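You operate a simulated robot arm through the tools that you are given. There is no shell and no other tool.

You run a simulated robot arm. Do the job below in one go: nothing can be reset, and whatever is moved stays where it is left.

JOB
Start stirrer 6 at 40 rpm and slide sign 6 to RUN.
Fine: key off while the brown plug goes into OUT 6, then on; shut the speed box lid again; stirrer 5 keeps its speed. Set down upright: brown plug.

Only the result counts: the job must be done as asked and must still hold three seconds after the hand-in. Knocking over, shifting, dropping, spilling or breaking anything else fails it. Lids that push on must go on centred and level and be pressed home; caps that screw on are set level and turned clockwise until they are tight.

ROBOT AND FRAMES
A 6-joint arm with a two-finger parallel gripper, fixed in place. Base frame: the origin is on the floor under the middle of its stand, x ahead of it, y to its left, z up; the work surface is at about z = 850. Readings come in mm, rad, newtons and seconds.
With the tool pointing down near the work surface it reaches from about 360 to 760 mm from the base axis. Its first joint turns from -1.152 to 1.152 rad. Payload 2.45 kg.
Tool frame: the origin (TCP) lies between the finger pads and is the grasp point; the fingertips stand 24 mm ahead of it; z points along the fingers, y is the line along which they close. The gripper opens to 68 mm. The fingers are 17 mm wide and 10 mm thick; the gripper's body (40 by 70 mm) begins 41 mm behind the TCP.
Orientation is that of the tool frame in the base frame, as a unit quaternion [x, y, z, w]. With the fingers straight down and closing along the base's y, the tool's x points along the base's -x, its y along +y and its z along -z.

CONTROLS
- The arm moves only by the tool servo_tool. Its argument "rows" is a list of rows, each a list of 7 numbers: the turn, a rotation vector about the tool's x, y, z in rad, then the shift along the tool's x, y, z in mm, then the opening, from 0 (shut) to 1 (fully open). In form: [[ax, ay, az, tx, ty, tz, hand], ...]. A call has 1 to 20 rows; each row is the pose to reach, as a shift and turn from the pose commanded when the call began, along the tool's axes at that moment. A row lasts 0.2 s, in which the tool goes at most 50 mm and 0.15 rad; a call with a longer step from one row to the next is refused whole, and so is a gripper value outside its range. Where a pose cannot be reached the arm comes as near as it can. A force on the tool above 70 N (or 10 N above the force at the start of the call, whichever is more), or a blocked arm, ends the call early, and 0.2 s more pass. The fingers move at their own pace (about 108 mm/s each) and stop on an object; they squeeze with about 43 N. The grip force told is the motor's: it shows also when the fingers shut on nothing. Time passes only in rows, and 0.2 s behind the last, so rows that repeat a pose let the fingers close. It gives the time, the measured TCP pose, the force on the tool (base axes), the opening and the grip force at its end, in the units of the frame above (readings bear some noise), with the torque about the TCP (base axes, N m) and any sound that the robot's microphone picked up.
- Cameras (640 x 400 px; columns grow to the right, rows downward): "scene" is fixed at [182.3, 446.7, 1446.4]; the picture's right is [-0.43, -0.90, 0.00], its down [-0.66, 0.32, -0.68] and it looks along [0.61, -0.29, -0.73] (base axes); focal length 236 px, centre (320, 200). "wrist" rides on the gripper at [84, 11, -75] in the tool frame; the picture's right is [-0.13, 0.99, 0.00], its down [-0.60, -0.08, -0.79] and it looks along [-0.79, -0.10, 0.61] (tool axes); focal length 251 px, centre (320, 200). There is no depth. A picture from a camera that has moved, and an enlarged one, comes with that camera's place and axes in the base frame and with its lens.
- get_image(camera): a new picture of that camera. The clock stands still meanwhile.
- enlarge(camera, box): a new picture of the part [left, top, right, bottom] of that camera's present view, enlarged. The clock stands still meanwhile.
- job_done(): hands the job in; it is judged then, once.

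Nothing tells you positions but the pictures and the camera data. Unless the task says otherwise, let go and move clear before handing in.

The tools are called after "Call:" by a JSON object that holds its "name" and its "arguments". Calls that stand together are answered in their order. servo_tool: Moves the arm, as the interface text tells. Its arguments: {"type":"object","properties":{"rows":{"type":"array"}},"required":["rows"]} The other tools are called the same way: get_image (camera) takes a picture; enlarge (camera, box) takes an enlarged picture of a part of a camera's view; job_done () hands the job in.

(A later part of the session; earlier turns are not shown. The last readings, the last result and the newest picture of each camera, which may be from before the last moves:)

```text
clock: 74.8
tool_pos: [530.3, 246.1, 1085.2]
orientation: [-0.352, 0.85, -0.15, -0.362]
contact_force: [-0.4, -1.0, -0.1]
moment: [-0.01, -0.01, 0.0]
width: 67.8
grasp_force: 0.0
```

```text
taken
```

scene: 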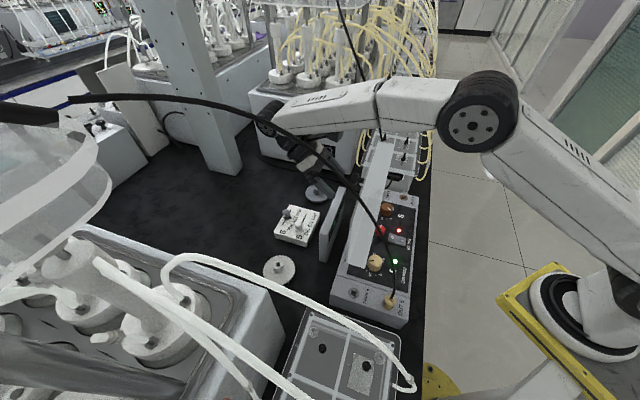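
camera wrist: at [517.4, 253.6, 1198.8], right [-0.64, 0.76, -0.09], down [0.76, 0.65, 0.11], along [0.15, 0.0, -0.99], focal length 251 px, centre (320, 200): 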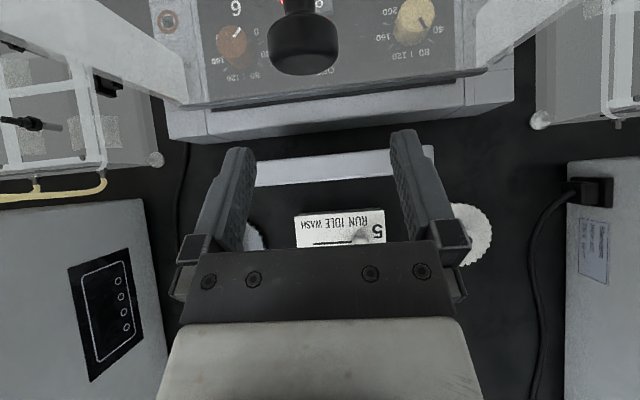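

The lid is standing upright on its own. I'll wait a moment and check that it stays.

Call:
{"name": "servo_tool", "arguments": {"rows": [[0, 0, 0, 0, 0, 0, 1], [0, 0, 0, 0, 0, 0, 1], [0, 0, 0, 0, 0, 0, 1], [0, 0, 0, 0, 0, 0, 1], [0, 0, 0, 0, 0, 0, 1]]}}

Call:
{"name": "get_image", "arguments": {"camera": "wrist"}}

Call:
{"name": "enlarge", "arguments": {"camera": "scene", "box": [300, 120, 440, 310]}}

```text
clock: 76.0
tool_pos: [528.6, 247.3, 1085.6]
orientation: [-0.351, 0.85, -0.151, -0.364]
contact_force: [0.4, 0.4, 0.2]
moment: [-0.03, -0.01, 0.06]
width: 68.3
grasp_force: 0.1
```

```text
taken
camera wrist: at [517.4, 253.5, 1198.8], right [-0.64, 0.76, -0.09], down [0.76, 0.65, 0.11], along [0.15, 0.0, -0.99], focal length 251 px, centre (320, 200)
```

wrist: 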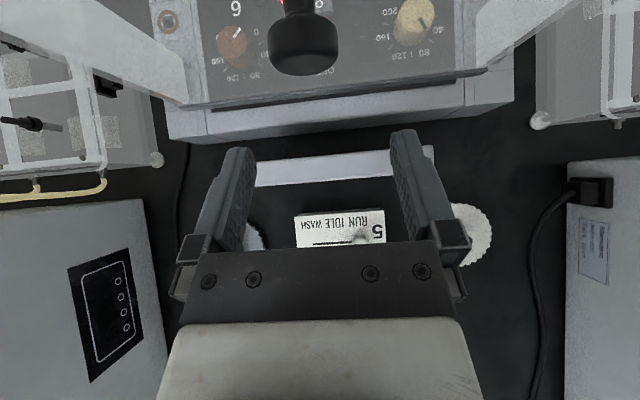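

```text
2.11 times, centred on (370, 215) of scene
camera zoom: at [182.3, 446.7, 1446.4], right [-0.43, -0.9, 0.0], down [-0.66, 0.32, -0.68], along [0.61, -0.29, -0.73], focal length 497 px, centre (215, 168)
```

zoom: 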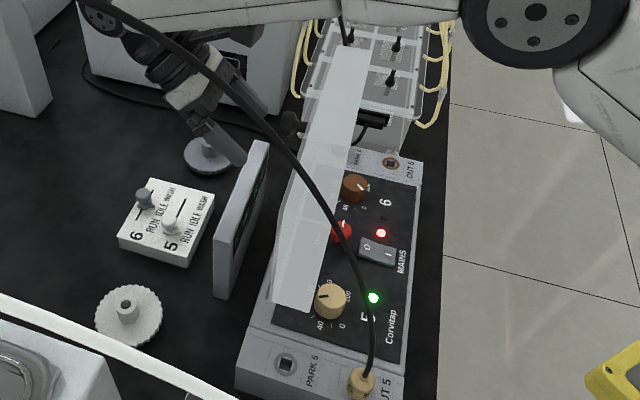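

The lid is holding open at about 90° by itself. I'll retreat the hand carefully, backwards and up, without touching it.

Call:
{"name": "servo_tool", "arguments": {"rows": [[0, 0, 0, 0, 0, -25, 1], [0, 0, 0, 0, 0, -50, 1], [0, 0, 0, 25, 0, -75, 1], [0, 0, 0, 50, 0, -100, 1], [0, 0, 0, 75, 0, -125, 1], [0, 0, 0, 90, 0, -140, 1]]}}

Call:
{"name": "get_image", "arguments": {"camera": "wrist"}}

Call:
{"name": "get_image", "arguments": {"camera": "scene"}}

```text
clock: 77.5
tool_pos: [492.8, 220.3, 1166.2]
orientation: [-0.353, 0.851, -0.15, -0.358]
contact_force: [1.1, -0.2, -0.6]
moment: [-0.03, -0.03, 0.02]
width: 68.0
grasp_force: 0.1
out of reach, approached as far as the arm can: row 1, 2, 3, 4, 5, 6
```

```text
taken
camera wrist: at [479.8, 225.2, 1279.8], right [-0.64, 0.76, -0.1], down [0.75, 0.65, 0.12], along [0.16, 0.01, -0.99], focal length 251 px, centre (320, 200)
```

wrist: 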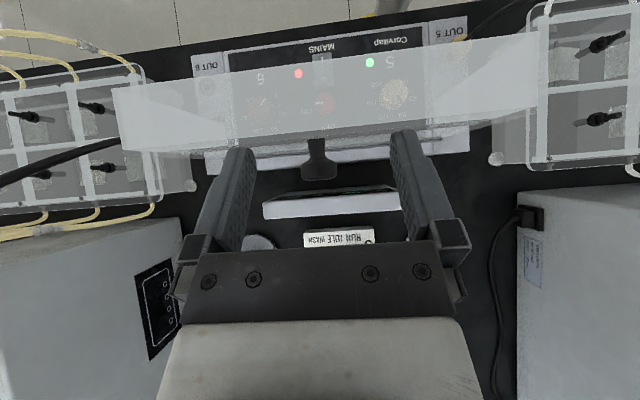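

```text
taken
```

scene: 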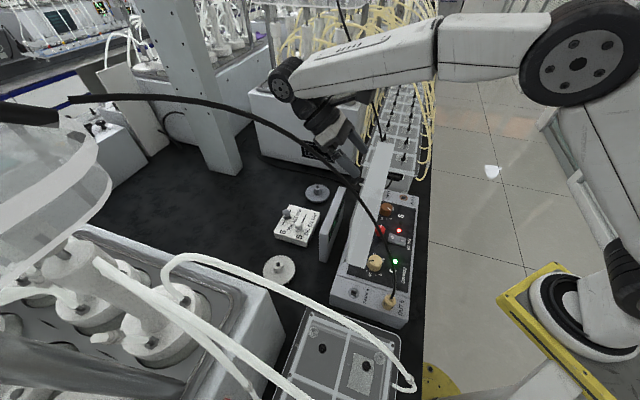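

Call:
{"name": "servo_tool", "arguments": {"rows": [[0, -0.14, 0, 20, 0, -20, 1], [0, -0.28, 0, 43, 0, -42, 1], [0, -0.42, 0, 60, 0, -24, 1], [0, -0.56, 0, 77, 0, -7, 1], [0, -0.7, 0, 94, 0, 10, 1], [0, -0.84, 0, 111, 0, 27, 1], [0, -0.9, 0, 126.7, 0, 44.2, 1], [0, -0.9, 0, 126.7, 0, 44.2, 1]]}}

Call:
{"name": "get_image", "arguments": {"camera": "wrist"}}

Call:
{"name": "get_image", "arguments": {"camera": "scene"}}

```text
clock: 79.2
tool_pos: [408.1, 136.5, 1226.6]
orientation: [-0.382, 0.923, 0.019, 0.044]
contact_force: [0.8, -0.8, 0.4]
moment: [-0.03, 0.0, 0.02]
width: 68.0
grasp_force: 0.1
```

```text
taken
camera wrist: at [334.9, 81.1, 1295.1], right [-0.61, 0.79, 0.01], down [0.43, 0.32, 0.85], along [0.67, 0.52, -0.53], focal length 251 px, centre (320, 200)
```

wrist: 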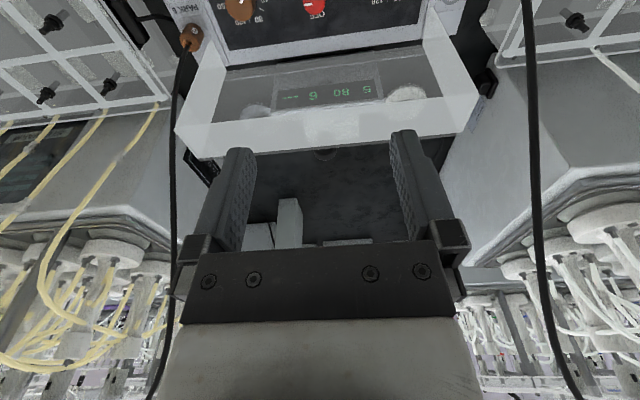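

```text
taken
```

scene: 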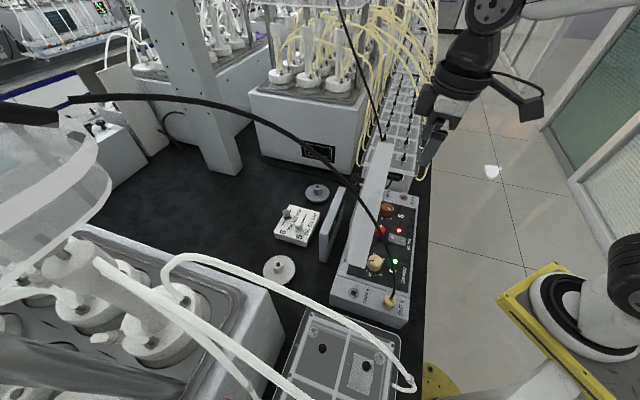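

The panel is uncovered now. I'll zoom in on the key and dials.

Call:
{"name": "enlarge", "arguments": {"camera": "scene", "box": [340, 190, 420, 260]}}

Call:
{"name": "enlarge", "arguments": {"camera": "scene", "box": [330, 130, 420, 280]}}

Call:
{"name": "enlarge", "arguments": {"camera": "wrist", "box": [160, 0, 480, 200]}}

```text
5.71 times, centred on (380, 225) of scene
camera zoom: at [182.3, 446.7, 1446.4], right [-0.43, -0.9, 0.0], down [-0.66, 0.32, -0.68], along [0.61, -0.29, -0.73], focal length 1350 px, centre (-23, 57)
```

zoom: 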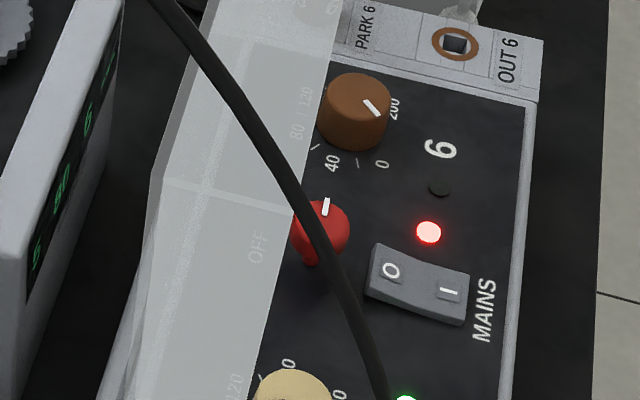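

```text
2.67 times, centred on (375, 205) of scene
camera zoom: at [182.3, 446.7, 1446.4], right [-0.43, -0.9, 0.0], down [-0.66, 0.32, -0.68], along [0.61, -0.29, -0.73], focal length 630 px, centre (173, 187)
```

zoom: 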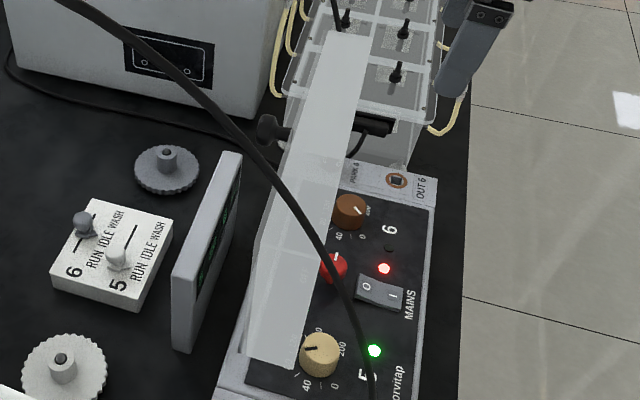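

```text
2.00 times, centred on (320, 100) of wrist
camera zoom: at [334.9, 81.1, 1295.1], right [-0.61, 0.79, 0.01], down [0.43, 0.32, 0.85], along [0.67, 0.52, -0.53], focal length 503 px, centre (320, 400)
```

zoom: 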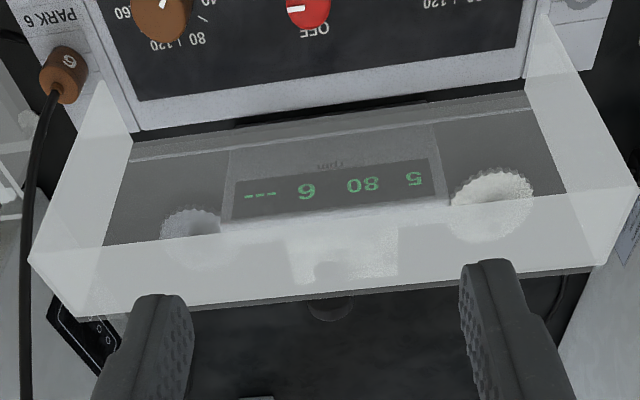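

The red key is pointing at ON. I'll lower for a close view of the key from the operator's side.

Call:
{"name": "servo_tool", "arguments": {"rows": [[0, -0.03, 0, 4, -2, 42, 1], [0, -0.06, 0, 8, -4, 84, 1], [0, -0.08, 0, 12, -6, 126, 1], [0, -0.1, 0, 15.9, -7, 165, 1], [0, -0.1, 0, 15.9, -7, 165, 1]]}}

Call:
{"name": "get_image", "arguments": {"camera": "wrist"}}

Call:
{"name": "enlarge", "arguments": {"camera": "wrist", "box": [220, 20, 420, 145]}}

```text
clock: 80.5
tool_pos: [413.6, 130.7, 1061.3]
orientation: [-0.382, 0.919, 0.036, 0.09]
contact_force: [-0.1, 0.4, -0.3]
moment: [0.0, 0.02, 0.04]
width: 67.9
grasp_force: 0.1
```

```text
taken
camera wrist: at [336.1, 71.3, 1119.8], right [-0.61, 0.79, 0.02], down [0.37, 0.26, 0.89], along [0.7, 0.56, -0.45], focal length 251 px, centre (320, 200)
```

wrist: 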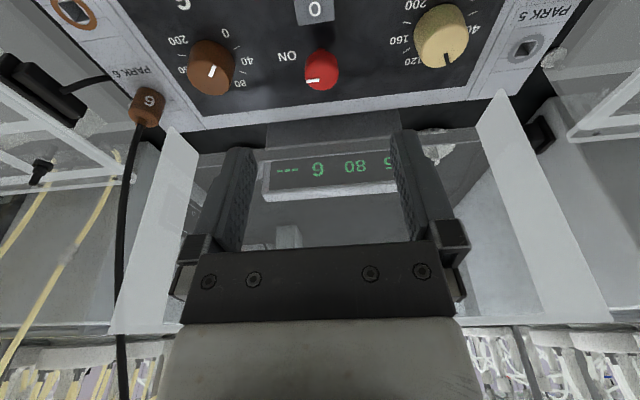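

```text
3.20 times, centred on (320, 82) of wrist
camera zoom: at [336.1, 71.3, 1119.8], right [-0.61, 0.79, 0.02], down [0.37, 0.26, 0.89], along [0.7, 0.56, -0.45], focal length 805 px, centre (320, 576)
```

zoom: 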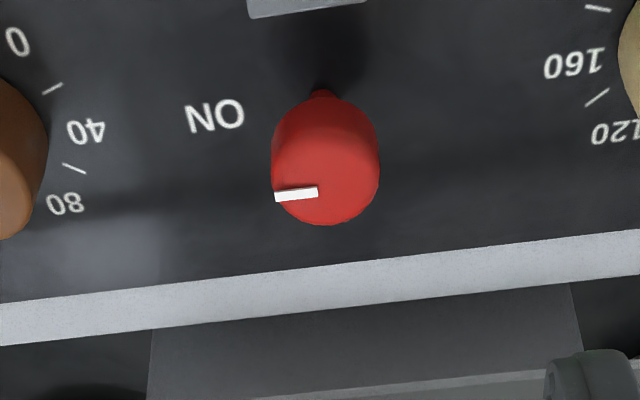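

The lid is standing at about 92°, clear of the panel. The key head is near (434, 154) with its top at z ≈ 952. I'll turn the hand to yaw 0 and lean it away from the lid, so a quarter turn to yaw 90 stays clear.

Call:
{"name": "servo_tool", "arguments": {"rows": [[0, 0.1, 0, 0, 0, 0, 1], [0, 0.19, 0, 0, 0, 0, 1]]}}

Call:
{"name": "servo_tool", "arguments": {"rows": [[0, 0, 0.14, 0, 0, 0, 0.8], [0, 0, 0.28, 0, 0, 0, 0.7], [0, 0, 0.42, 0, 0, 0, 0.62], [0, 0, 0.56, 0, 0, 0, 0.62], [0, 0, 0.7, 0, 0, 0, 0.62], [0, 0, 0.785, 0, 0, 0, 0.62]]}}

Call:
{"name": "servo_tool", "arguments": {"rows": [[0, -0.12, 0, 0, 8, 8, 0.62], [0, -0.24, 0, 0, 16, 20, 0.62], [0, -0.35, 0, 0, 23, 31, 0.62], [0, -0.35, 0, 0, 23, 31, 0.62]]}}

```text
clock: 81.0
tool_pos: [414.4, 130.1, 1062.8]
orientation: [-0.382, 0.924, 0.0, 0.001]
contact_force: [-0.3, -0.4, 0.6]
moment: [-0.01, 0.03, -0.01]
width: 68.2
grasp_force: 0.1
```

```text
clock: 82.5
tool_pos: [414.6, 130.7, 1061.5]
orientation: [0.001, 1.0, 0.001, 0.002]
contact_force: [0.3, -0.6, 1.2]
moment: [-0.05, 0.01, 0.0]
width: 42.2
grasp_force: 0.1
```

```text
clock: 83.5
tool_pos: [413.5, 153.7, 1031.2]
orientation: [-0.001, 0.984, 0.001, 0.177]
contact_force: [0.4, -0.7, -0.7]
moment: [-0.03, 0.01, -0.01]
width: 42.2
grasp_force: 0.0
```

Call:
{"name": "get_image", "arguments": {"camera": "wrist"}}

Call:
{"name": "enlarge", "arguments": {"camera": "wrist", "box": [240, 60, 400, 160]}}

Call:
{"name": "enlarge", "arguments": {"camera": "scene", "box": [330, 120, 470, 260]}}

```text
taken
camera wrist: at [306.6, 165.7, 1073.0], right [0.12, 0.99, 0.05], down [0.29, -0.08, 0.95], along [0.95, -0.1, -0.3], focal length 251 px, centre (320, 200)
```

wrist: 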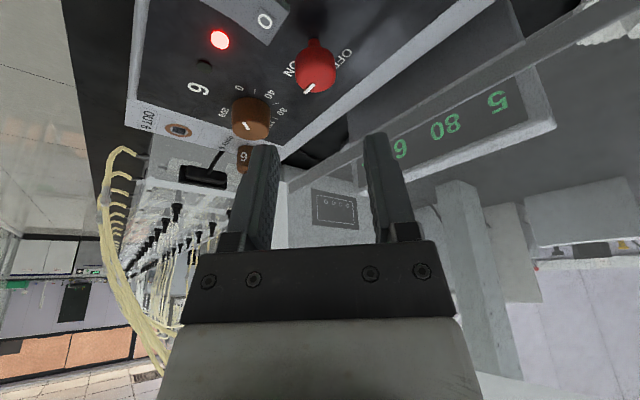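

```text
4.00 times, centred on (320, 110) of wrist
camera zoom: at [306.6, 165.7, 1073.0], right [0.12, 0.99, 0.05], down [0.29, -0.08, 0.95], along [0.95, -0.1, -0.3], focal length 1006 px, centre (320, 560)
```

zoom: 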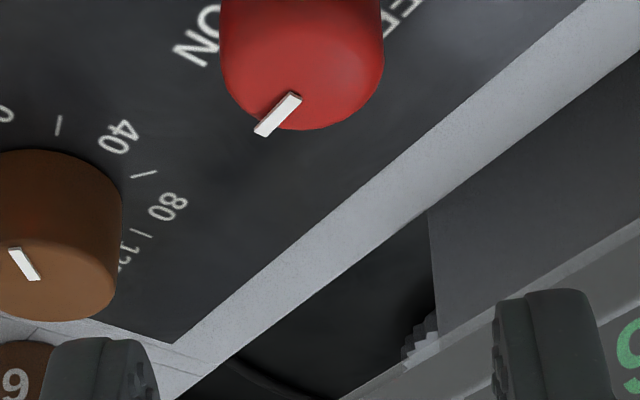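

```text
2.86 times, centred on (400, 190) of scene
camera zoom: at [182.3, 446.7, 1446.4], right [-0.43, -0.9, 0.0], down [-0.66, 0.32, -0.68], along [0.61, -0.29, -0.73], focal length 675 px, centre (91, 229)
```

zoom: 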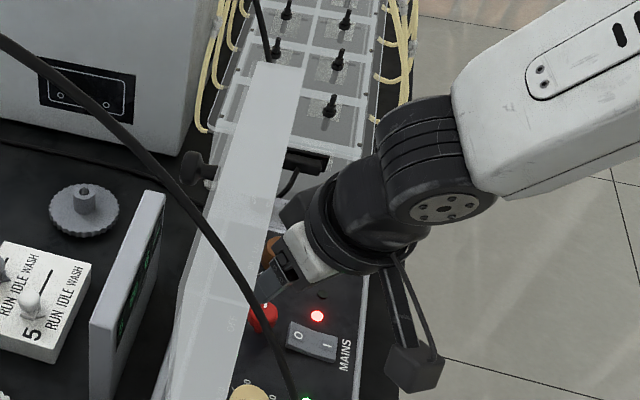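

The key head's centre is confirmed at about (434.8, 153.3). I'll lower over it and grip.

Call:
{"name": "servo_tool", "arguments": {"rows": [[0, 0, 0, 8, 0, 25, 0.62], [0, 0, 0, 8, 0, 50, 0.62], [0, 0, 0, 8, -0.4, 70, 0.62], [0, 0, 0, 8, -0.4, 80, 0.62], [0, 0, 0, 8, -0.4, 82.6, 0.62], [0, 0, 0, 8, -0.4, 82.6, 0.62]]}}

Call:
{"name": "get_image", "arguments": {"camera": "wrist"}}

Call:
{"name": "enlarge", "arguments": {"camera": "scene", "box": [330, 120, 470, 260]}}

```text
clock: 84.8
tool_pos: [435.1, 154.4, 951.0]
orientation: [0.0, 0.984, 0.001, 0.176]
contact_force: [-0.7, 0.6, 0.0]
moment: [0.01, 0.03, -0.06]
width: 42.2
grasp_force: 0.0
```

```text
taken
camera wrist: at [328.2, 165.9, 993.1], right [0.12, 0.99, 0.05], down [0.29, -0.08, 0.95], along [0.95, -0.1, -0.3], focal length 251 px, centre (320, 200)
```

wrist: 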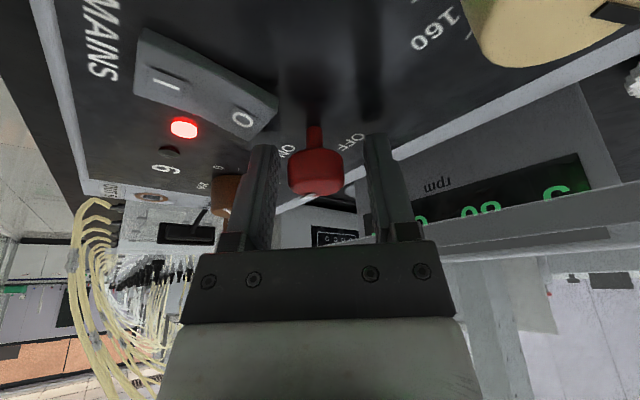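

```text
2.86 times, centred on (400, 190) of scene
camera zoom: at [182.3, 446.7, 1446.4], right [-0.43, -0.9, 0.0], down [-0.66, 0.32, -0.68], along [0.61, -0.29, -0.73], focal length 675 px, centre (91, 229)
```

zoom: 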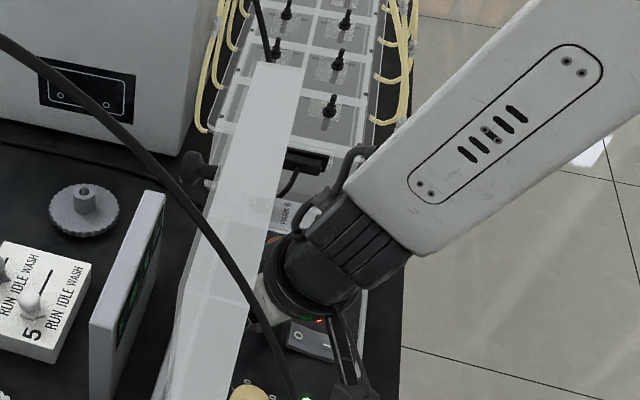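

The key head sits between the fingers. Closing on it.

Call:
{"name": "servo_tool", "arguments": {"rows": [[0, 0, 0, 0, 0, 0, 0.4], [0, 0, 0, 0, 0, 0, 0.2], [0, 0, 0, 0, 0, 0, 0], [0, 0, 0, 0, 0, 0, 0]]}}

```text
clock: 85.8
tool_pos: [434.2, 152.2, 950.7]
orientation: [0.001, 0.985, -0.001, 0.175]
contact_force: [3.4, -21.1, 0.2]
moment: [-0.2, -0.04, 0.0]
width: 25.1
grasp_force: 40.8
```

The key is gripped at 25 mm. I'll turn it counter-clockwise towards OFF, in two stages.

Call:
{"name": "servo_tool", "arguments": {"rows": [[0, 0, 0, 0, -1.5, 0, 0], [-0.0495, 0, -0.1341, 0, -1.5, 0, 0], [-0.0989, 0, -0.2683, 0, -1.5, 0, 0], [-0.1484, 0, -0.4024, 0, -1.5, 0, 0], [-0.1979, 0, -0.5365, 0, -1.5, 0, 0], [-0.2474, 0, -0.6707, 0, -1.5, 0, 0], [-0.2474, 0, -0.6707, 0, -1.5, 0, 0]]}}

Call:
{"name": "get_image", "arguments": {"camera": "wrist"}}

Call:
{"name": "get_image", "arguments": {"camera": "scene"}}

```text
clock: 86.9
tool_pos: [432.6, 151.4, 949.1]
orientation: [-0.107, 0.977, 0.036, 0.179]
contact_force: [3.2, -32.7, 5.8]
moment: [-0.25, -0.88, -0.07]
width: 25.2
grasp_force: 41.0
out of reach, approached as far as the arm can: row 4, 5
stopped in row 5: the force on the tool passed its limit at 116 N (the readings are from after the stop); the commanded pose is now the measured one
```

```text
taken
camera wrist: at [327.5, 138.7, 991.3], right [-0.1, 0.99, 0.08], down [0.3, -0.04, 0.95], along [0.95, 0.12, -0.29], focal length 251 px, centre (320, 200)
```

wrist: 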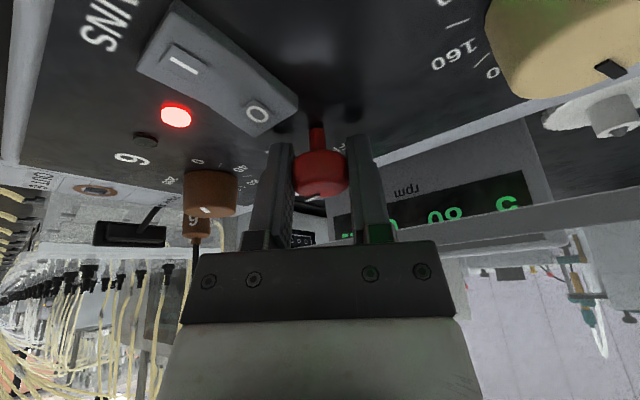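

```text
taken
```

scene: 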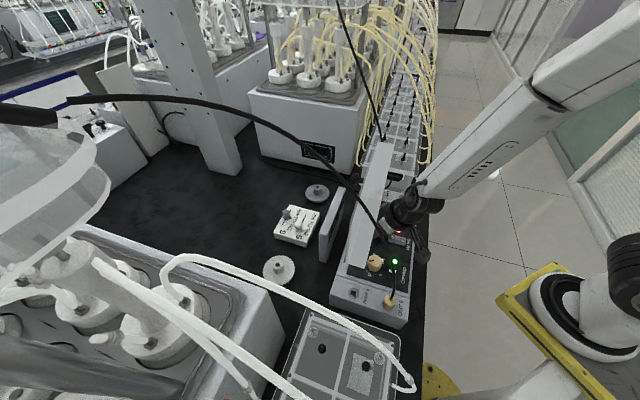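

The arm reached a limit partway, with the key turned only a little. I'll release the key and back off along the finger direction to reassess.

Call:
{"name": "servo_tool", "arguments": {"rows": [[0, 0, 0, 0, 0, 0, 0.3], [0, 0, 0, 0, 0, 0, 0.62], [0, 0, 0, 0, 0, 0, 0.62], [0, 0, 0, 0, 0, -30, 0.62], [0, 0, 0, 0, 0, -65, 0.62], [0, 0, 0, 0, 0, -90, 0.62]]}}

Call:
{"name": "get_image", "arguments": {"camera": "wrist"}}

Call:
{"name": "enlarge", "arguments": {"camera": "scene", "box": [330, 120, 470, 260]}}

```text
clock: 88.3
tool_pos: [417.3, 134.2, 1040.4]
orientation: [-0.203, 0.955, -0.017, 0.217]
contact_force: [-1.7, 0.9, -0.3]
moment: [-0.03, -0.08, 0.0]
width: 42.3
grasp_force: 0.1
out of reach, approached as far as the arm can: row 4
```

```text
taken
camera wrist: at [310.2, 107.3, 1073.2], right [-0.27, 0.96, -0.07], down [0.19, 0.12, 0.97], along [0.94, 0.25, -0.22], focal length 251 px, centre (320, 200)
```

wrist: 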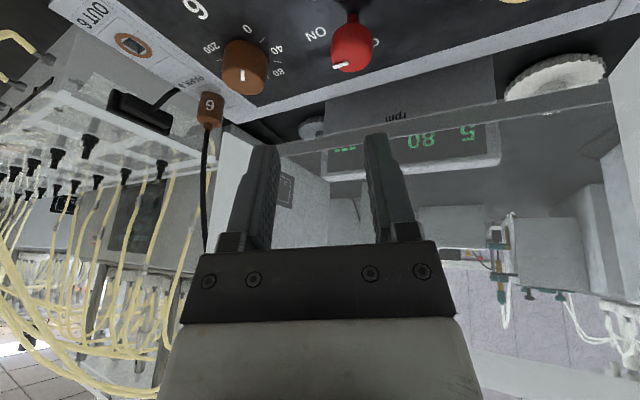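

```text
2.86 times, centred on (400, 190) of scene
camera zoom: at [182.3, 446.7, 1446.4], right [-0.43, -0.9, 0.0], down [-0.66, 0.32, -0.68], along [0.61, -0.29, -0.73], focal length 675 px, centre (91, 229)
```

zoom: 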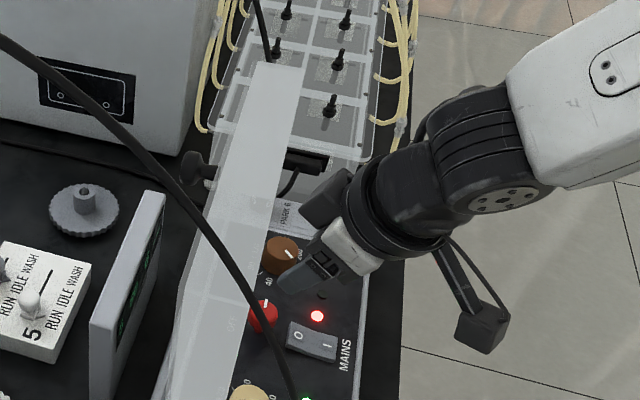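

Call:
{"name": "enlarge", "arguments": {"camera": "wrist", "box": [280, 0, 420, 90]}}

Call:
{"name": "enlarge", "arguments": {"camera": "scene", "box": [360, 210, 420, 255]}}

```text
4.44 times, centred on (350, 45) of wrist
camera zoom: at [310.2, 107.3, 1073.2], right [-0.27, 0.96, -0.07], down [0.19, 0.12, 0.97], along [0.94, 0.25, -0.22], focal length 1118 px, centre (187, 889)
```

zoom: 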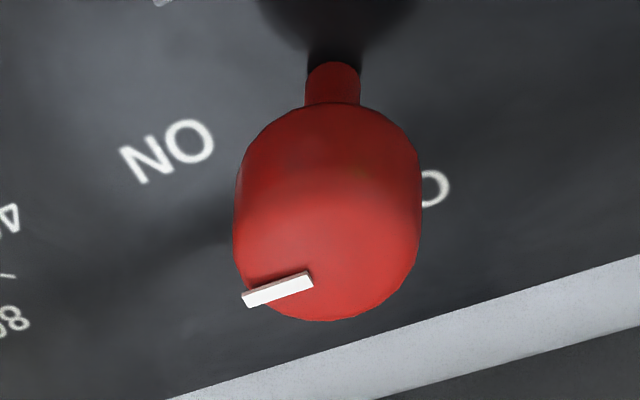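

```text
8.89 times, centred on (390, 232) of scene
camera zoom: at [182.3, 446.7, 1446.4], right [-0.43, -0.9, 0.0], down [-0.66, 0.32, -0.68], along [0.61, -0.29, -0.73], focal length 2100 px, centre (-302, -89)
```

zoom: 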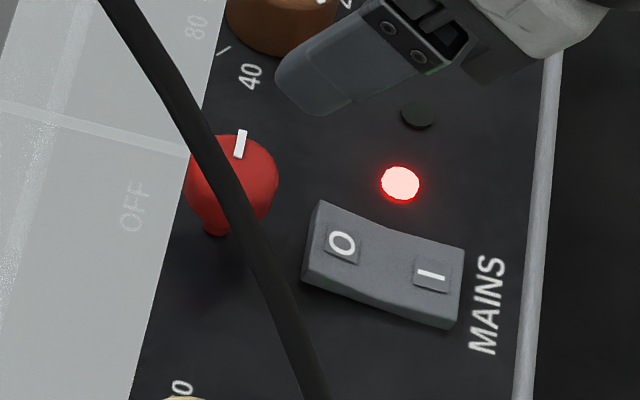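

The key has not effectively turned: it still points at ON. The lean puts the wrist near a singular pose. Nudging the upright lid a few degrees further back would give room for a vertical hand, so I'll rise and level the hand first.

Call:
{"name": "servo_tool", "arguments": {"rows": [[-0.031, 0.105, 0, -12, -3.6, -27, 0.3], [-0.062, 0.21, 0, -24, -7.2, -54, 0], [-0.093, 0.315, 0, -36, -10.8, -81, 0], [-0.1245, 0.4207, 0, -48.9, -14.5, -108.8, 0], [-0.1245, 0.4207, 0, -48.9, -14.5, -108.8, 0]]}}

```text
clock: 89.5
tool_pos: [413.0, 128.1, 1152.8]
orientation: [-0.126, 0.988, 0.075, -0.038]
contact_force: [-0.4, -0.7, -1.0]
moment: [-0.01, -0.02, 0.0]
width: 0.0
grasp_force: 23.1
```

Call:
{"name": "servo_tool", "arguments": {"rows": [[0.08, -0.028, 0, 0, 0, 0, 0], [0.159, -0.0566, 0, 0, 0, 0, 0], [0.159, -0.0566, 0, 0, 0, 0, 0]]}}

Call:
{"name": "servo_tool", "arguments": {"rows": [[0, 0, -0.13, 0, 0, 0, 0], [0, 0, -0.26, 0, 0, 0, 0], [0, 0, -0.39, 0, 0, 0, 0], [0, 0, -0.527, 0, 0, 0, 0], [0, 0, -0.527, 0, 0, 0, 0]]}}

Call:
{"name": "get_image", "arguments": {"camera": "wrist"}}

Call:
{"name": "enlarge", "arguments": {"camera": "scene", "box": [320, 100, 480, 260]}}

```text
clock: 90.3
tool_pos: [412.5, 128.3, 1152.3]
orientation: [-0.127, 0.992, -0.001, 0.001]
contact_force: [0.8, -0.1, -0.3]
moment: [-0.02, -0.05, 0.01]
width: 0.0
grasp_force: 23.6
```

```text
clock: 91.5
tool_pos: [413.2, 128.0, 1152.1]
orientation: [-0.381, 0.925, 0.0, 0.0]
contact_force: [0.2, 0.1, 0.9]
moment: [0.0, 0.01, 0.0]
width: 0.0
grasp_force: 24.3
```

```text
taken
camera wrist: at [344.8, 77.7, 1228.5], right [-0.61, 0.79, 0.0], down [0.48, 0.37, 0.79], along [0.63, 0.48, -0.61], focal length 251 px, centre (320, 200)
```

wrist: 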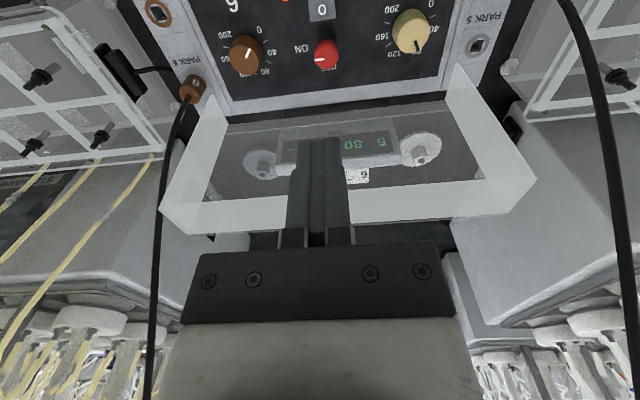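

```text
2.50 times, centred on (400, 180) of scene
camera zoom: at [182.3, 446.7, 1446.4], right [-0.43, -0.9, 0.0], down [-0.66, 0.32, -0.68], along [0.61, -0.29, -0.73], focal length 590 px, centre (120, 250)
```

zoom: 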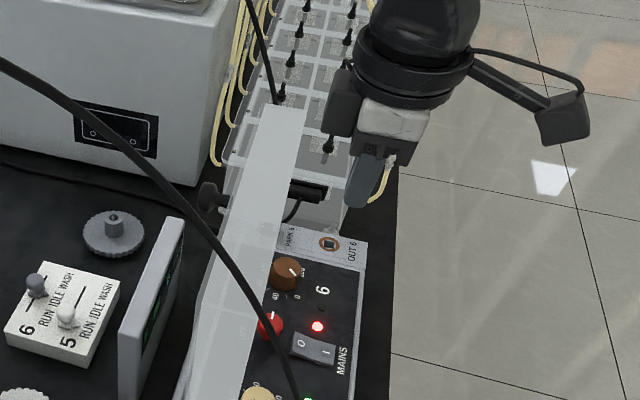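

Hand is level with fingers closed. I'll approach the front wall edge of the upright lid and push gently in small steps, watching the force.

Call:
{"name": "servo_tool", "arguments": {"rows": [[0, 0, 0, -15, 0, 12, 0], [0, 0, 0, -30, 0, 24, 0], [0, 0, 0, -36, 0, 24, 0], [0, 0, 0, -36, 0, 24, 0]]}}

Call:
{"name": "servo_tool", "arguments": {"rows": [[0, 0, 0, -2.5, 0, 0, 0], [0, 0, 0, -5, 0, 0, 0], [0, 0, 0, -7.5, 0, 0, 0], [0, 0, 0, -10, 0, 0, 0]]}}

```text
clock: 92.5
tool_pos: [439.8, 153.6, 1129.2]
orientation: [-0.381, 0.925, 0.0, 0.0]
contact_force: [-0.3, -0.2, -0.2]
moment: [0.05, 0.02, -0.01]
width: 0.0
grasp_force: 23.3
```

```text
clock: 93.5
tool_pos: [446.0, 161.2, 1128.9]
orientation: [-0.381, 0.925, -0.001, 0.001]
contact_force: [0.1, -0.9, -0.4]
moment: [0.01, 0.04, -0.02]
width: 0.2
grasp_force: 23.0
```

Call:
{"name": "get_image", "arguments": {"camera": "wrist"}}

Call:
{"name": "enlarge", "arguments": {"camera": "scene", "box": [320, 80, 480, 260]}}

```text
taken
camera wrist: at [377.5, 110.3, 1204.7], right [-0.61, 0.79, 0.0], down [0.48, 0.37, 0.79], along [0.63, 0.48, -0.61], focal length 251 px, centre (320, 200)
```

wrist: 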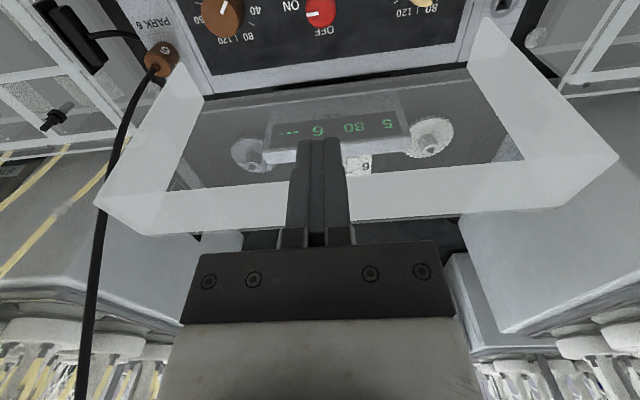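

```text
2.22 times, centred on (400, 170) of scene
camera zoom: at [182.3, 446.7, 1446.4], right [-0.43, -0.9, 0.0], down [-0.66, 0.32, -0.68], along [0.61, -0.29, -0.73], focal length 525 px, centre (142, 267)
```

zoom: 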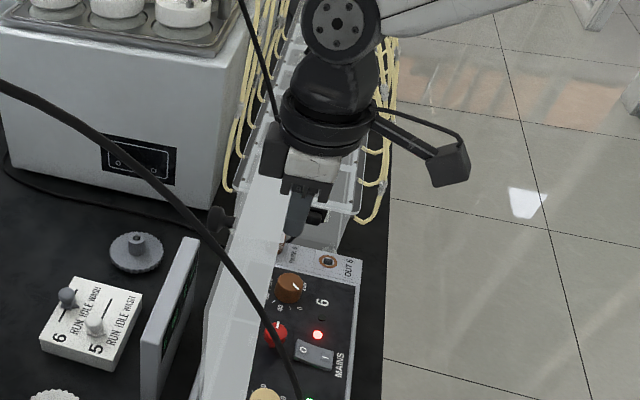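

The lid's top front edge is at W ≈ 439 and the fingers are about 1 mm short of it. I'll continue gently.

Call:
{"name": "servo_tool", "arguments": {"rows": [[0, 0, 0, -2, 0, 0, 0], [0, 0, 0, -4, 0, 0, 0], [0, 0, 0, -6, 0, 0, 0], [0, 0, 0, -6, 0, 0, 0]]}}

```text
clock: 94.5
tool_pos: [451.5, 164.1, 1129.9]
orientation: [-0.381, 0.925, 0.0, 0.0]
contact_force: [0.2, 0.4, 0.0]
moment: [0.0, 0.01, 0.01]
width: 0.3
grasp_force: 23.9
```

Call:
{"name": "servo_tool", "arguments": {"rows": [[0, 0, 0, -2, 0, 0, 0], [0, 0, 0, -4, 0, 0, 0], [0, 0, 0, -6, 0, 0, 0], [0, 0, 0, -6, 0, 0, 0]]}}

Call:
{"name": "get_image", "arguments": {"camera": "wrist"}}

Call:
{"name": "enlarge", "arguments": {"camera": "scene", "box": [320, 80, 480, 260]}}

```text
clock: 95.5
tool_pos: [455.6, 169.2, 1130.1]
orientation: [-0.381, 0.925, -0.001, 0.001]
contact_force: [1.8, 0.4, 0.6]
moment: [-0.01, 0.0, 0.02]
width: 0.0
grasp_force: 24.0
```

```text
taken
camera wrist: at [386.1, 118.9, 1204.8], right [-0.61, 0.79, 0.0], down [0.48, 0.37, 0.79], along [0.63, 0.48, -0.61], focal length 251 px, centre (320, 200)
```

wrist: 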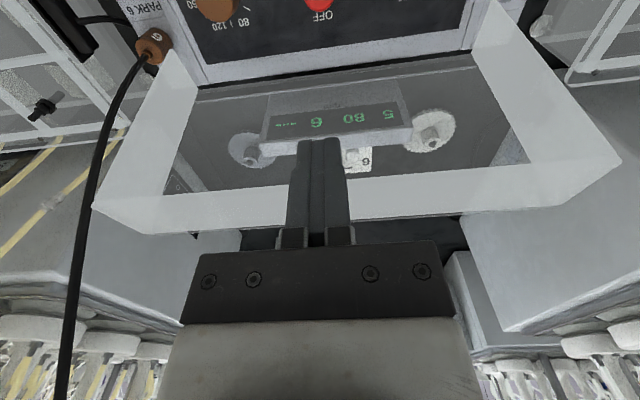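

```text
2.22 times, centred on (400, 170) of scene
camera zoom: at [182.3, 446.7, 1446.4], right [-0.43, -0.9, 0.0], down [-0.66, 0.32, -0.68], along [0.61, -0.29, -0.73], focal length 525 px, centre (142, 267)
```

zoom: 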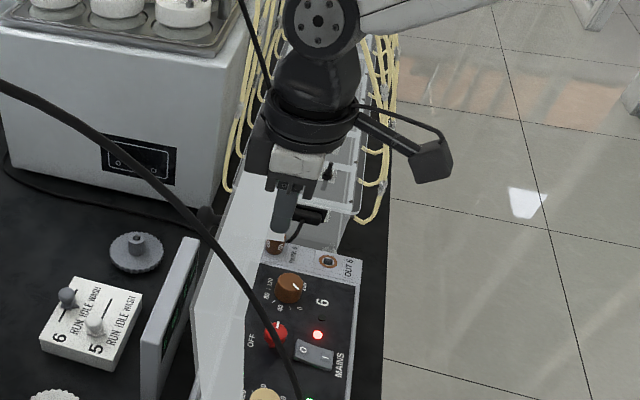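

The lid moves freely with only light friction and stays where it is put. I'll push it to about 104°.

Call:
{"name": "servo_tool", "arguments": {"rows": [[0, 0, 0, -2.5, 0, 0, 0], [0, 0, 0, -5, 0, 0, 0], [0, 0, 0, -7.5, 0, 0, 0], [0, 0, 0, -10, 0, 0, 0], [0, 0, 0, -12.5, 0, 0, 0], [0, 0, 0, -12.5, 0, 0, 0]]}}

Call:
{"name": "get_image", "arguments": {"camera": "wrist"}}

```text
clock: 96.9
tool_pos: [463.3, 176.5, 1128.4]
orientation: [-0.381, 0.925, -0.001, 0.001]
contact_force: [-0.1, -0.5, -0.8]
moment: [0.01, -0.03, 0.01]
width: 0.0
grasp_force: 23.9
```

```text
taken
camera wrist: at [394.8, 127.6, 1204.6], right [-0.61, 0.79, 0.0], down [0.48, 0.37, 0.79], along [0.63, 0.48, -0.61], focal length 251 px, centre (320, 200)
```

wrist: 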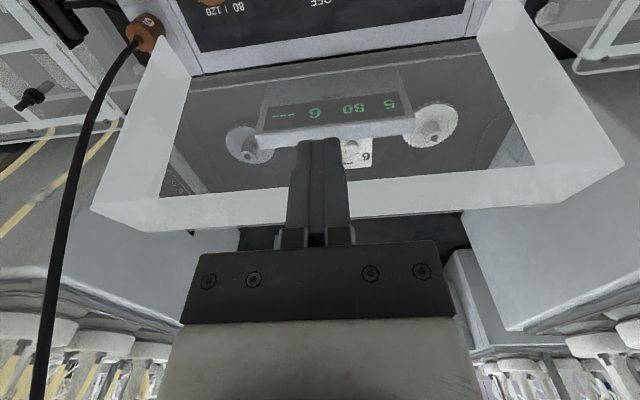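

Call:
{"name": "servo_tool", "arguments": {"rows": [[0, 0, 0, -2.5, 0, 0, 0], [0, 0, 0, -5, 0, 0, 0], [0, 0, 0, -7.5, 0, 0, 0], [0, 0, 0, -10, 0, 0, 0], [0, 0, 0, -10, 0, 0, 0]]}}

Call:
{"name": "get_image", "arguments": {"camera": "wrist"}}

Call:
{"name": "enlarge", "arguments": {"camera": "scene", "box": [320, 80, 480, 260]}}

```text
clock: 98.1
tool_pos: [469.7, 185.5, 1129.6]
orientation: [-0.381, 0.925, 0.0, 0.001]
contact_force: [0.4, 0.3, 0.8]
moment: [0.01, 0.02, -0.02]
width: 0.2
grasp_force: 23.9
```

```text
taken
camera wrist: at [402.1, 134.3, 1205.0], right [-0.61, 0.79, 0.0], down [0.48, 0.37, 0.79], along [0.63, 0.48, -0.61], focal length 251 px, centre (320, 200)
```

wrist: 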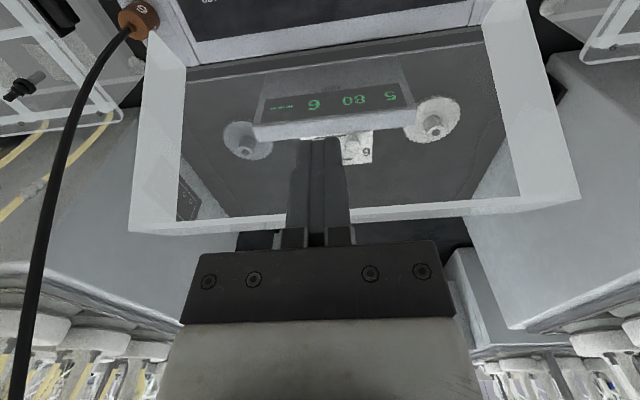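

```text
2.22 times, centred on (400, 170) of scene
camera zoom: at [182.3, 446.7, 1446.4], right [-0.43, -0.9, 0.0], down [-0.66, 0.32, -0.68], along [0.61, -0.29, -0.73], focal length 525 px, centre (142, 267)
```

zoom: 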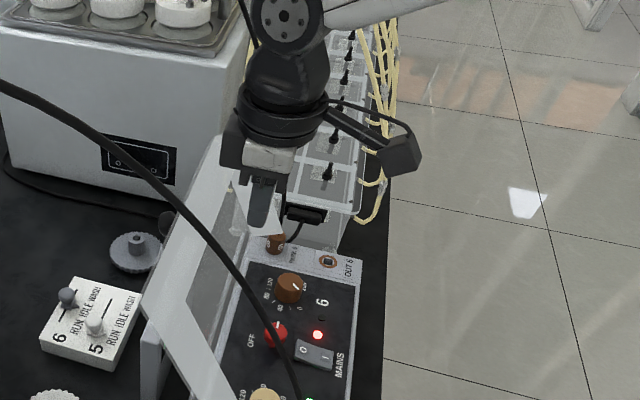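

The lid has tipped further open and now leans back behind the panel. I'll withdraw the hand and check that it is at rest.

Call:
{"name": "servo_tool", "arguments": {"rows": [[0, 0, 0, 15, 0, -5, 0], [0, 0, 0, 40, 0, -20, 0], [0, 0, 0, 75, 0, -40, 0.5], [0, 0, 0, 75, 0, -40, 1]]}}

Call:
{"name": "get_image", "arguments": {"camera": "wrist"}}

Call:
{"name": "enlarge", "arguments": {"camera": "scene", "box": [280, 110, 440, 310]}}

```text
clock: 99.1
tool_pos: [416.6, 130.7, 1167.6]
orientation: [-0.381, 0.925, -0.001, 0.001]
contact_force: [-0.3, 0.7, -0.8]
moment: [0.04, -0.03, 0.01]
width: 68.1
grasp_force: 0.1
```

```text
taken
camera wrist: at [348.6, 81.2, 1243.9], right [-0.61, 0.79, 0.0], down [0.48, 0.37, 0.79], along [0.63, 0.48, -0.61], focal length 251 px, centre (320, 200)
```

wrist: 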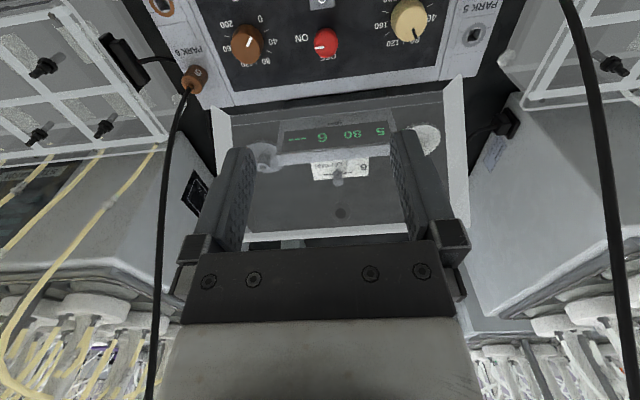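

```text
2.00 times, centred on (360, 210) of scene
camera zoom: at [182.3, 446.7, 1446.4], right [-0.43, -0.9, 0.0], down [-0.66, 0.32, -0.68], along [0.61, -0.29, -0.73], focal length 472 px, centre (240, 180)
```

zoom: 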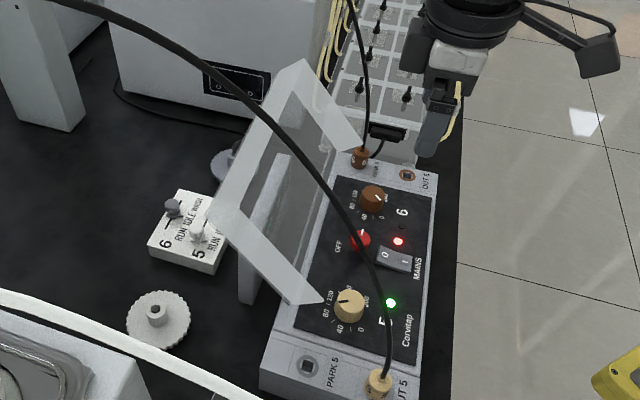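

The lid is resting open at its far stop, so a vertical hand now has room. I'll go above the key and check the yaw range I need for a quarter turn.

Call:
{"name": "servo_tool", "arguments": {"rows": [[0, 0, -0.14, -10, 0, 35, 0.62], [0, 0, -0.28, -20, 1, 70, 0.62], [0, 0, -0.436, -28, 2.5, 105, 0.62], [0, 0, -0.436, -28, 2.5, 130, 0.62], [0, 0, -0.436, -28, 2.5, 130, 0.62]]}}

Call:
{"name": "get_image", "arguments": {"camera": "wrist"}}

```text
refused: row 3 steps farther than a row can; nothing moved
```

```text
taken
camera wrist: at [348.6, 81.2, 1243.9], right [-0.61, 0.79, 0.0], down [0.48, 0.37, 0.79], along [0.63, 0.48, -0.61], focal length 251 px, centre (320, 200)
```

wrist: 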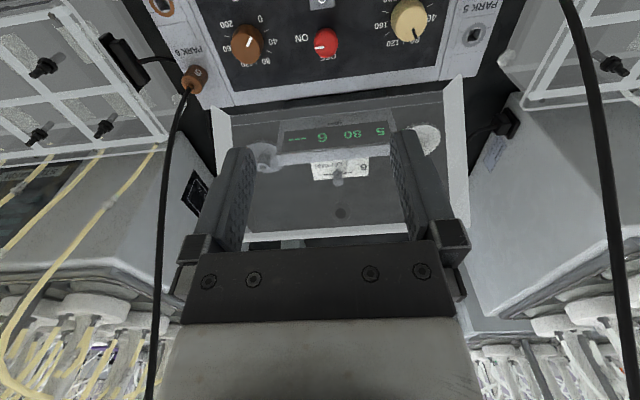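

Call:
{"name": "servo_tool", "arguments": {"rows": [[0, 0, -0.14, -10, 0, 35, 0.62], [0, 0, -0.28, -20, 1, 70, 0.62], [0, 0, -0.42, -28, 2.4, 105, 0.62], [0, 0, -0.436, -28, 2.4, 128, 0.62], [0, 0, -0.436, -28, 2.4, 128, 0.62]]}}

```text
clock: 100.3
tool_pos: [436.0, 153.9, 1040.2]
orientation: [-0.573, 0.82, -0.001, -0.001]
contact_force: [0.6, -0.6, -0.4]
moment: [0.05, 0.05, 0.0]
width: 42.2
grasp_force: 0.1
```

Call:
{"name": "servo_tool", "arguments": {"rows": [[0, 0, -0.13, 0, 0, 0, 0.62], [0, 0, -0.26, 0, 0, 0, 0.62], [0, 0, -0.39, 0, 0, 0, 0.62], [0, 0, -0.45, 0, 0, 0, 0.62]]}}

Call:
{"name": "get_image", "arguments": {"camera": "wrist"}}

```text
clock: 101.3
tool_pos: [436.1, 153.0, 1041.0]
orientation: [0.742, -0.671, 0.001, -0.001]
contact_force: [0.8, 0.8, -0.7]
moment: [0.0, 0.03, 0.02]
width: 42.4
grasp_force: 0.2
```

```text
taken
camera wrist: at [431.9, 69.9, 1116.8], right [-1.0, 0.03, 0.0], down [0.02, 0.61, 0.79], along [0.03, 0.79, -0.61], focal length 251 px, centre (320, 200)
```

wrist: 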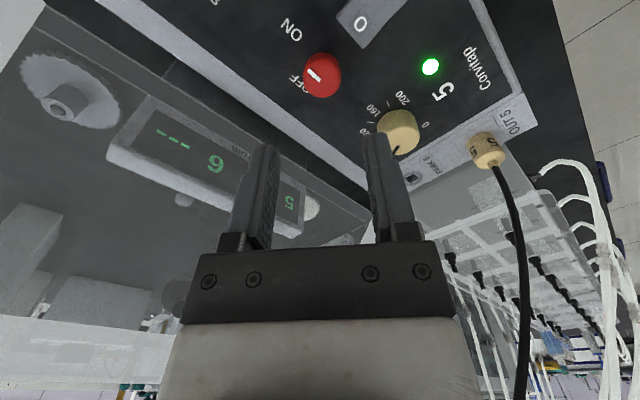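

Yaw beyond 90 is reachable. I'll zoom on the key here for a better centre, then go back to yaw 0 for the grip.

Call:
{"name": "enlarge", "arguments": {"camera": "wrist", "box": [240, 20, 400, 120]}}

Call:
{"name": "servo_tool", "arguments": {"rows": [[0, 0, 0.14, 0, 0, 0, 0.62], [0, 0, 0.28, 0, 0, 0, 0.62], [0, 0, 0.42, 0, 0, 0, 0.62], [0, 0, 0.56, 0, 0, 0, 0.62], [0, 0, 0.7, 0, 0, 0, 0.62], [0, 0, 0.84, 0, 0, 0, 0.62], [0, 0, 0.98, 0, 0, 0, 0.62], [0, 0, 1.12, 0, 0, 0, 0.62], [0, 0, 1.26, 0, 0, 0, 0.62], [0, 0, 1.4, 0, 0, 0, 0.62], [0, 0, 1.54, 0, 0, 0, 0.62], [0, 0, 1.672, 0, 0, 0, 0.62], [0, 0, 1.672, 0, 0, 0, 0.62]]}}

Call:
{"name": "enlarge", "arguments": {"camera": "wrist", "box": [240, 0, 400, 100]}}

```text
4.00 times, centred on (320, 70) of wrist
camera zoom: at [431.9, 69.9, 1116.8], right [-1.0, 0.03, 0.0], down [0.02, 0.61, 0.79], along [0.03, 0.79, -0.61], focal length 1006 px, centre (320, 720)
```

zoom: 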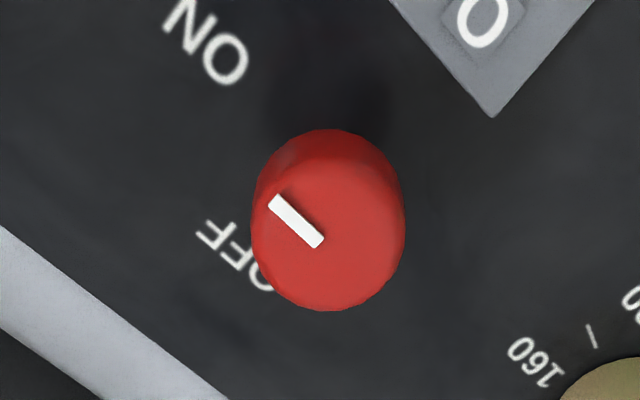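

```text
clock: 104.1
tool_pos: [435.0, 153.4, 1040.4]
orientation: [0.002, 1.0, 0.0, 0.002]
contact_force: [-0.2, 0.0, 0.1]
moment: [0.03, -0.01, 0.0]
width: 42.1
grasp_force: 0.1
```

```text
4.00 times, centred on (320, 50) of wrist
camera zoom: at [350.3, 166.0, 1116.6], right [0.14, 0.99, 0.0], down [0.6, -0.08, 0.79], along [0.79, -0.11, -0.61], focal length 1006 px, centre (320, 800)
```

zoom: 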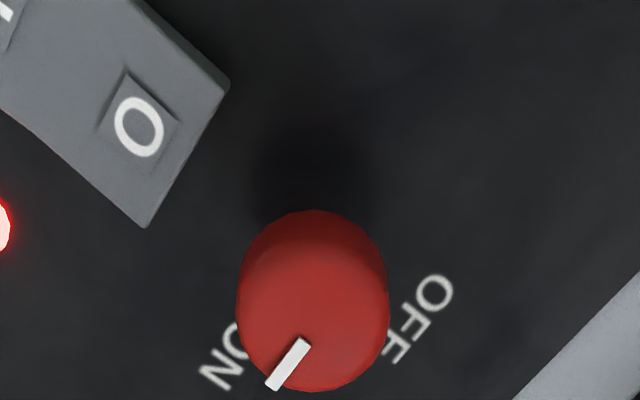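

The key's centre is (433.2, 153.9). The mains rocker is close by on the operator side, so I'll use yaw 5° to 95°, a small opening, and a slightly higher grip. Lowering now.

Call:
{"name": "servo_tool", "arguments": {"rows": [[0, 0, -0.087, 1.8, 0.5, 30, 0.5], [0, 0, -0.087, 1.8, 0.5, 55, 0.5], [0, 0, -0.087, 1.8, 0.5, 70, 0.5], [0, 0, -0.087, 1.8, 0.5, 78, 0.5], [0, 0, -0.087, 1.8, 0.5, 82.4, 0.5], [0, 0, -0.087, 1.8, 0.5, 82.4, 0.5]]}}

Call:
{"name": "get_image", "arguments": {"camera": "wrist"}}

Call:
{"name": "enlarge", "arguments": {"camera": "scene", "box": [350, 190, 430, 260]}}

```text
clock: 105.5
tool_pos: [433.3, 152.8, 958.1]
orientation: [-0.042, 0.999, -0.002, 0.002]
contact_force: [0.8, -0.1, -0.9]
moment: [-0.04, -0.02, 0.03]
width: 34.1
grasp_force: 0.0
```

```text
taken
camera wrist: at [347.8, 159.0, 1033.4], right [0.05, 1.0, 0.0], down [0.61, -0.03, 0.79], along [0.79, -0.04, -0.61], focal length 251 px, centre (320, 200)
```

wrist: 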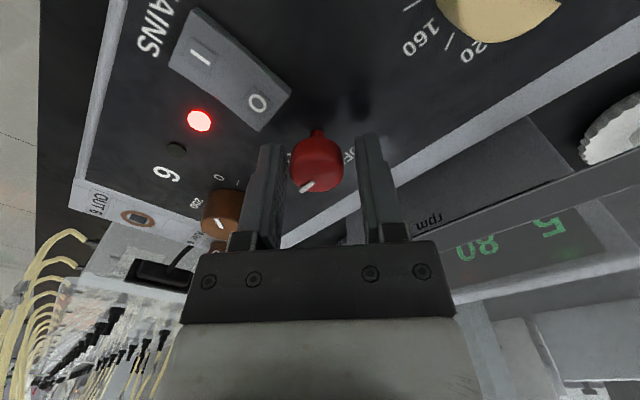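

```text
5.71 times, centred on (390, 225) of scene
camera zoom: at [182.3, 446.7, 1446.4], right [-0.43, -0.9, 0.0], down [-0.66, 0.32, -0.68], along [0.61, -0.29, -0.73], focal length 1350 px, centre (-80, 57)
```

zoom: 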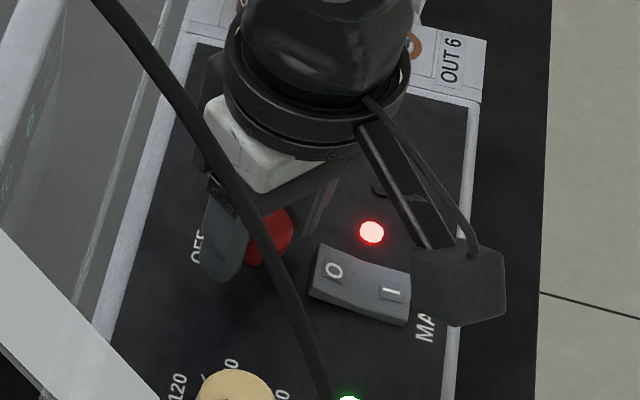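

Call:
{"name": "servo_tool", "arguments": {"rows": [[0, 0, 0, 0, 0, 0, 0.3], [0, 0, 0, 0, 0, 0, 0], [0, 0, 0, 0, 0, 0, 0], [0, 0, 0, 0, 0, 0, 0]]}}

```text
clock: 106.5
tool_pos: [434.9, 151.9, 957.3]
orientation: [-0.041, 0.999, -0.001, 0.0]
contact_force: [10.4, -31.1, 1.2]
moment: [-0.51, -0.27, -0.05]
width: 25.6
grasp_force: 41.4
```

The grip shows the key is about 2 mm lower in y than the camera suggested, which is a consistent camera bias. I'll centre on it, then turn it counter-clockwise towards OFF.

Call:
{"name": "servo_tool", "arguments": {"rows": [[0, 0, 0, -0.4, -1, 0, 0], [0, 0, 0, -0.8, -2, 0, 0], [0, 0, -0.13, -0.8, -2, 0, 0], [0, 0, -0.26, -0.8, -2, 0, 0], [0, 0, -0.39, -0.8, -2, 0, 0], [0, 0, -0.52, -0.8, -2, 0, 0], [0, 0, -0.52, -0.8, -2, 0, 0]]}}

Call:
{"name": "enlarge", "arguments": {"camera": "wrist", "box": [240, 100, 400, 220]}}

```text
clock: 108.1
tool_pos: [435.3, 151.3, 957.5]
orientation: [-0.297, 0.955, -0.002, -0.001]
contact_force: [-9.8, 2.8, -16.2]
moment: [0.08, 0.17, 0.0]
width: 25.5
grasp_force: 40.9
```

```text
3.33 times, centred on (320, 160) of wrist
camera zoom: at [357.6, 114.3, 1033.7], right [-0.46, 0.89, 0.0], down [0.54, 0.28, 0.79], along [0.7, 0.36, -0.61], focal length 838 px, centre (320, 333)
```

zoom: 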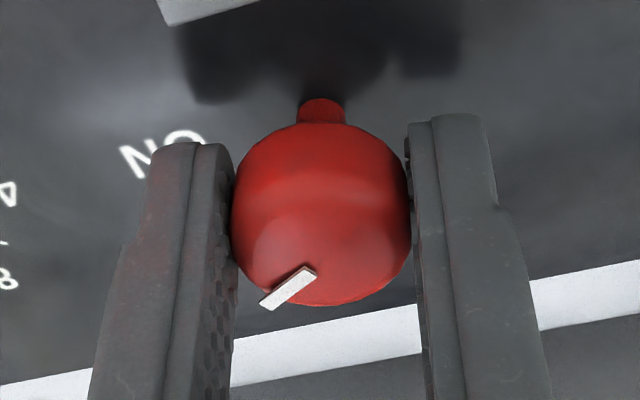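

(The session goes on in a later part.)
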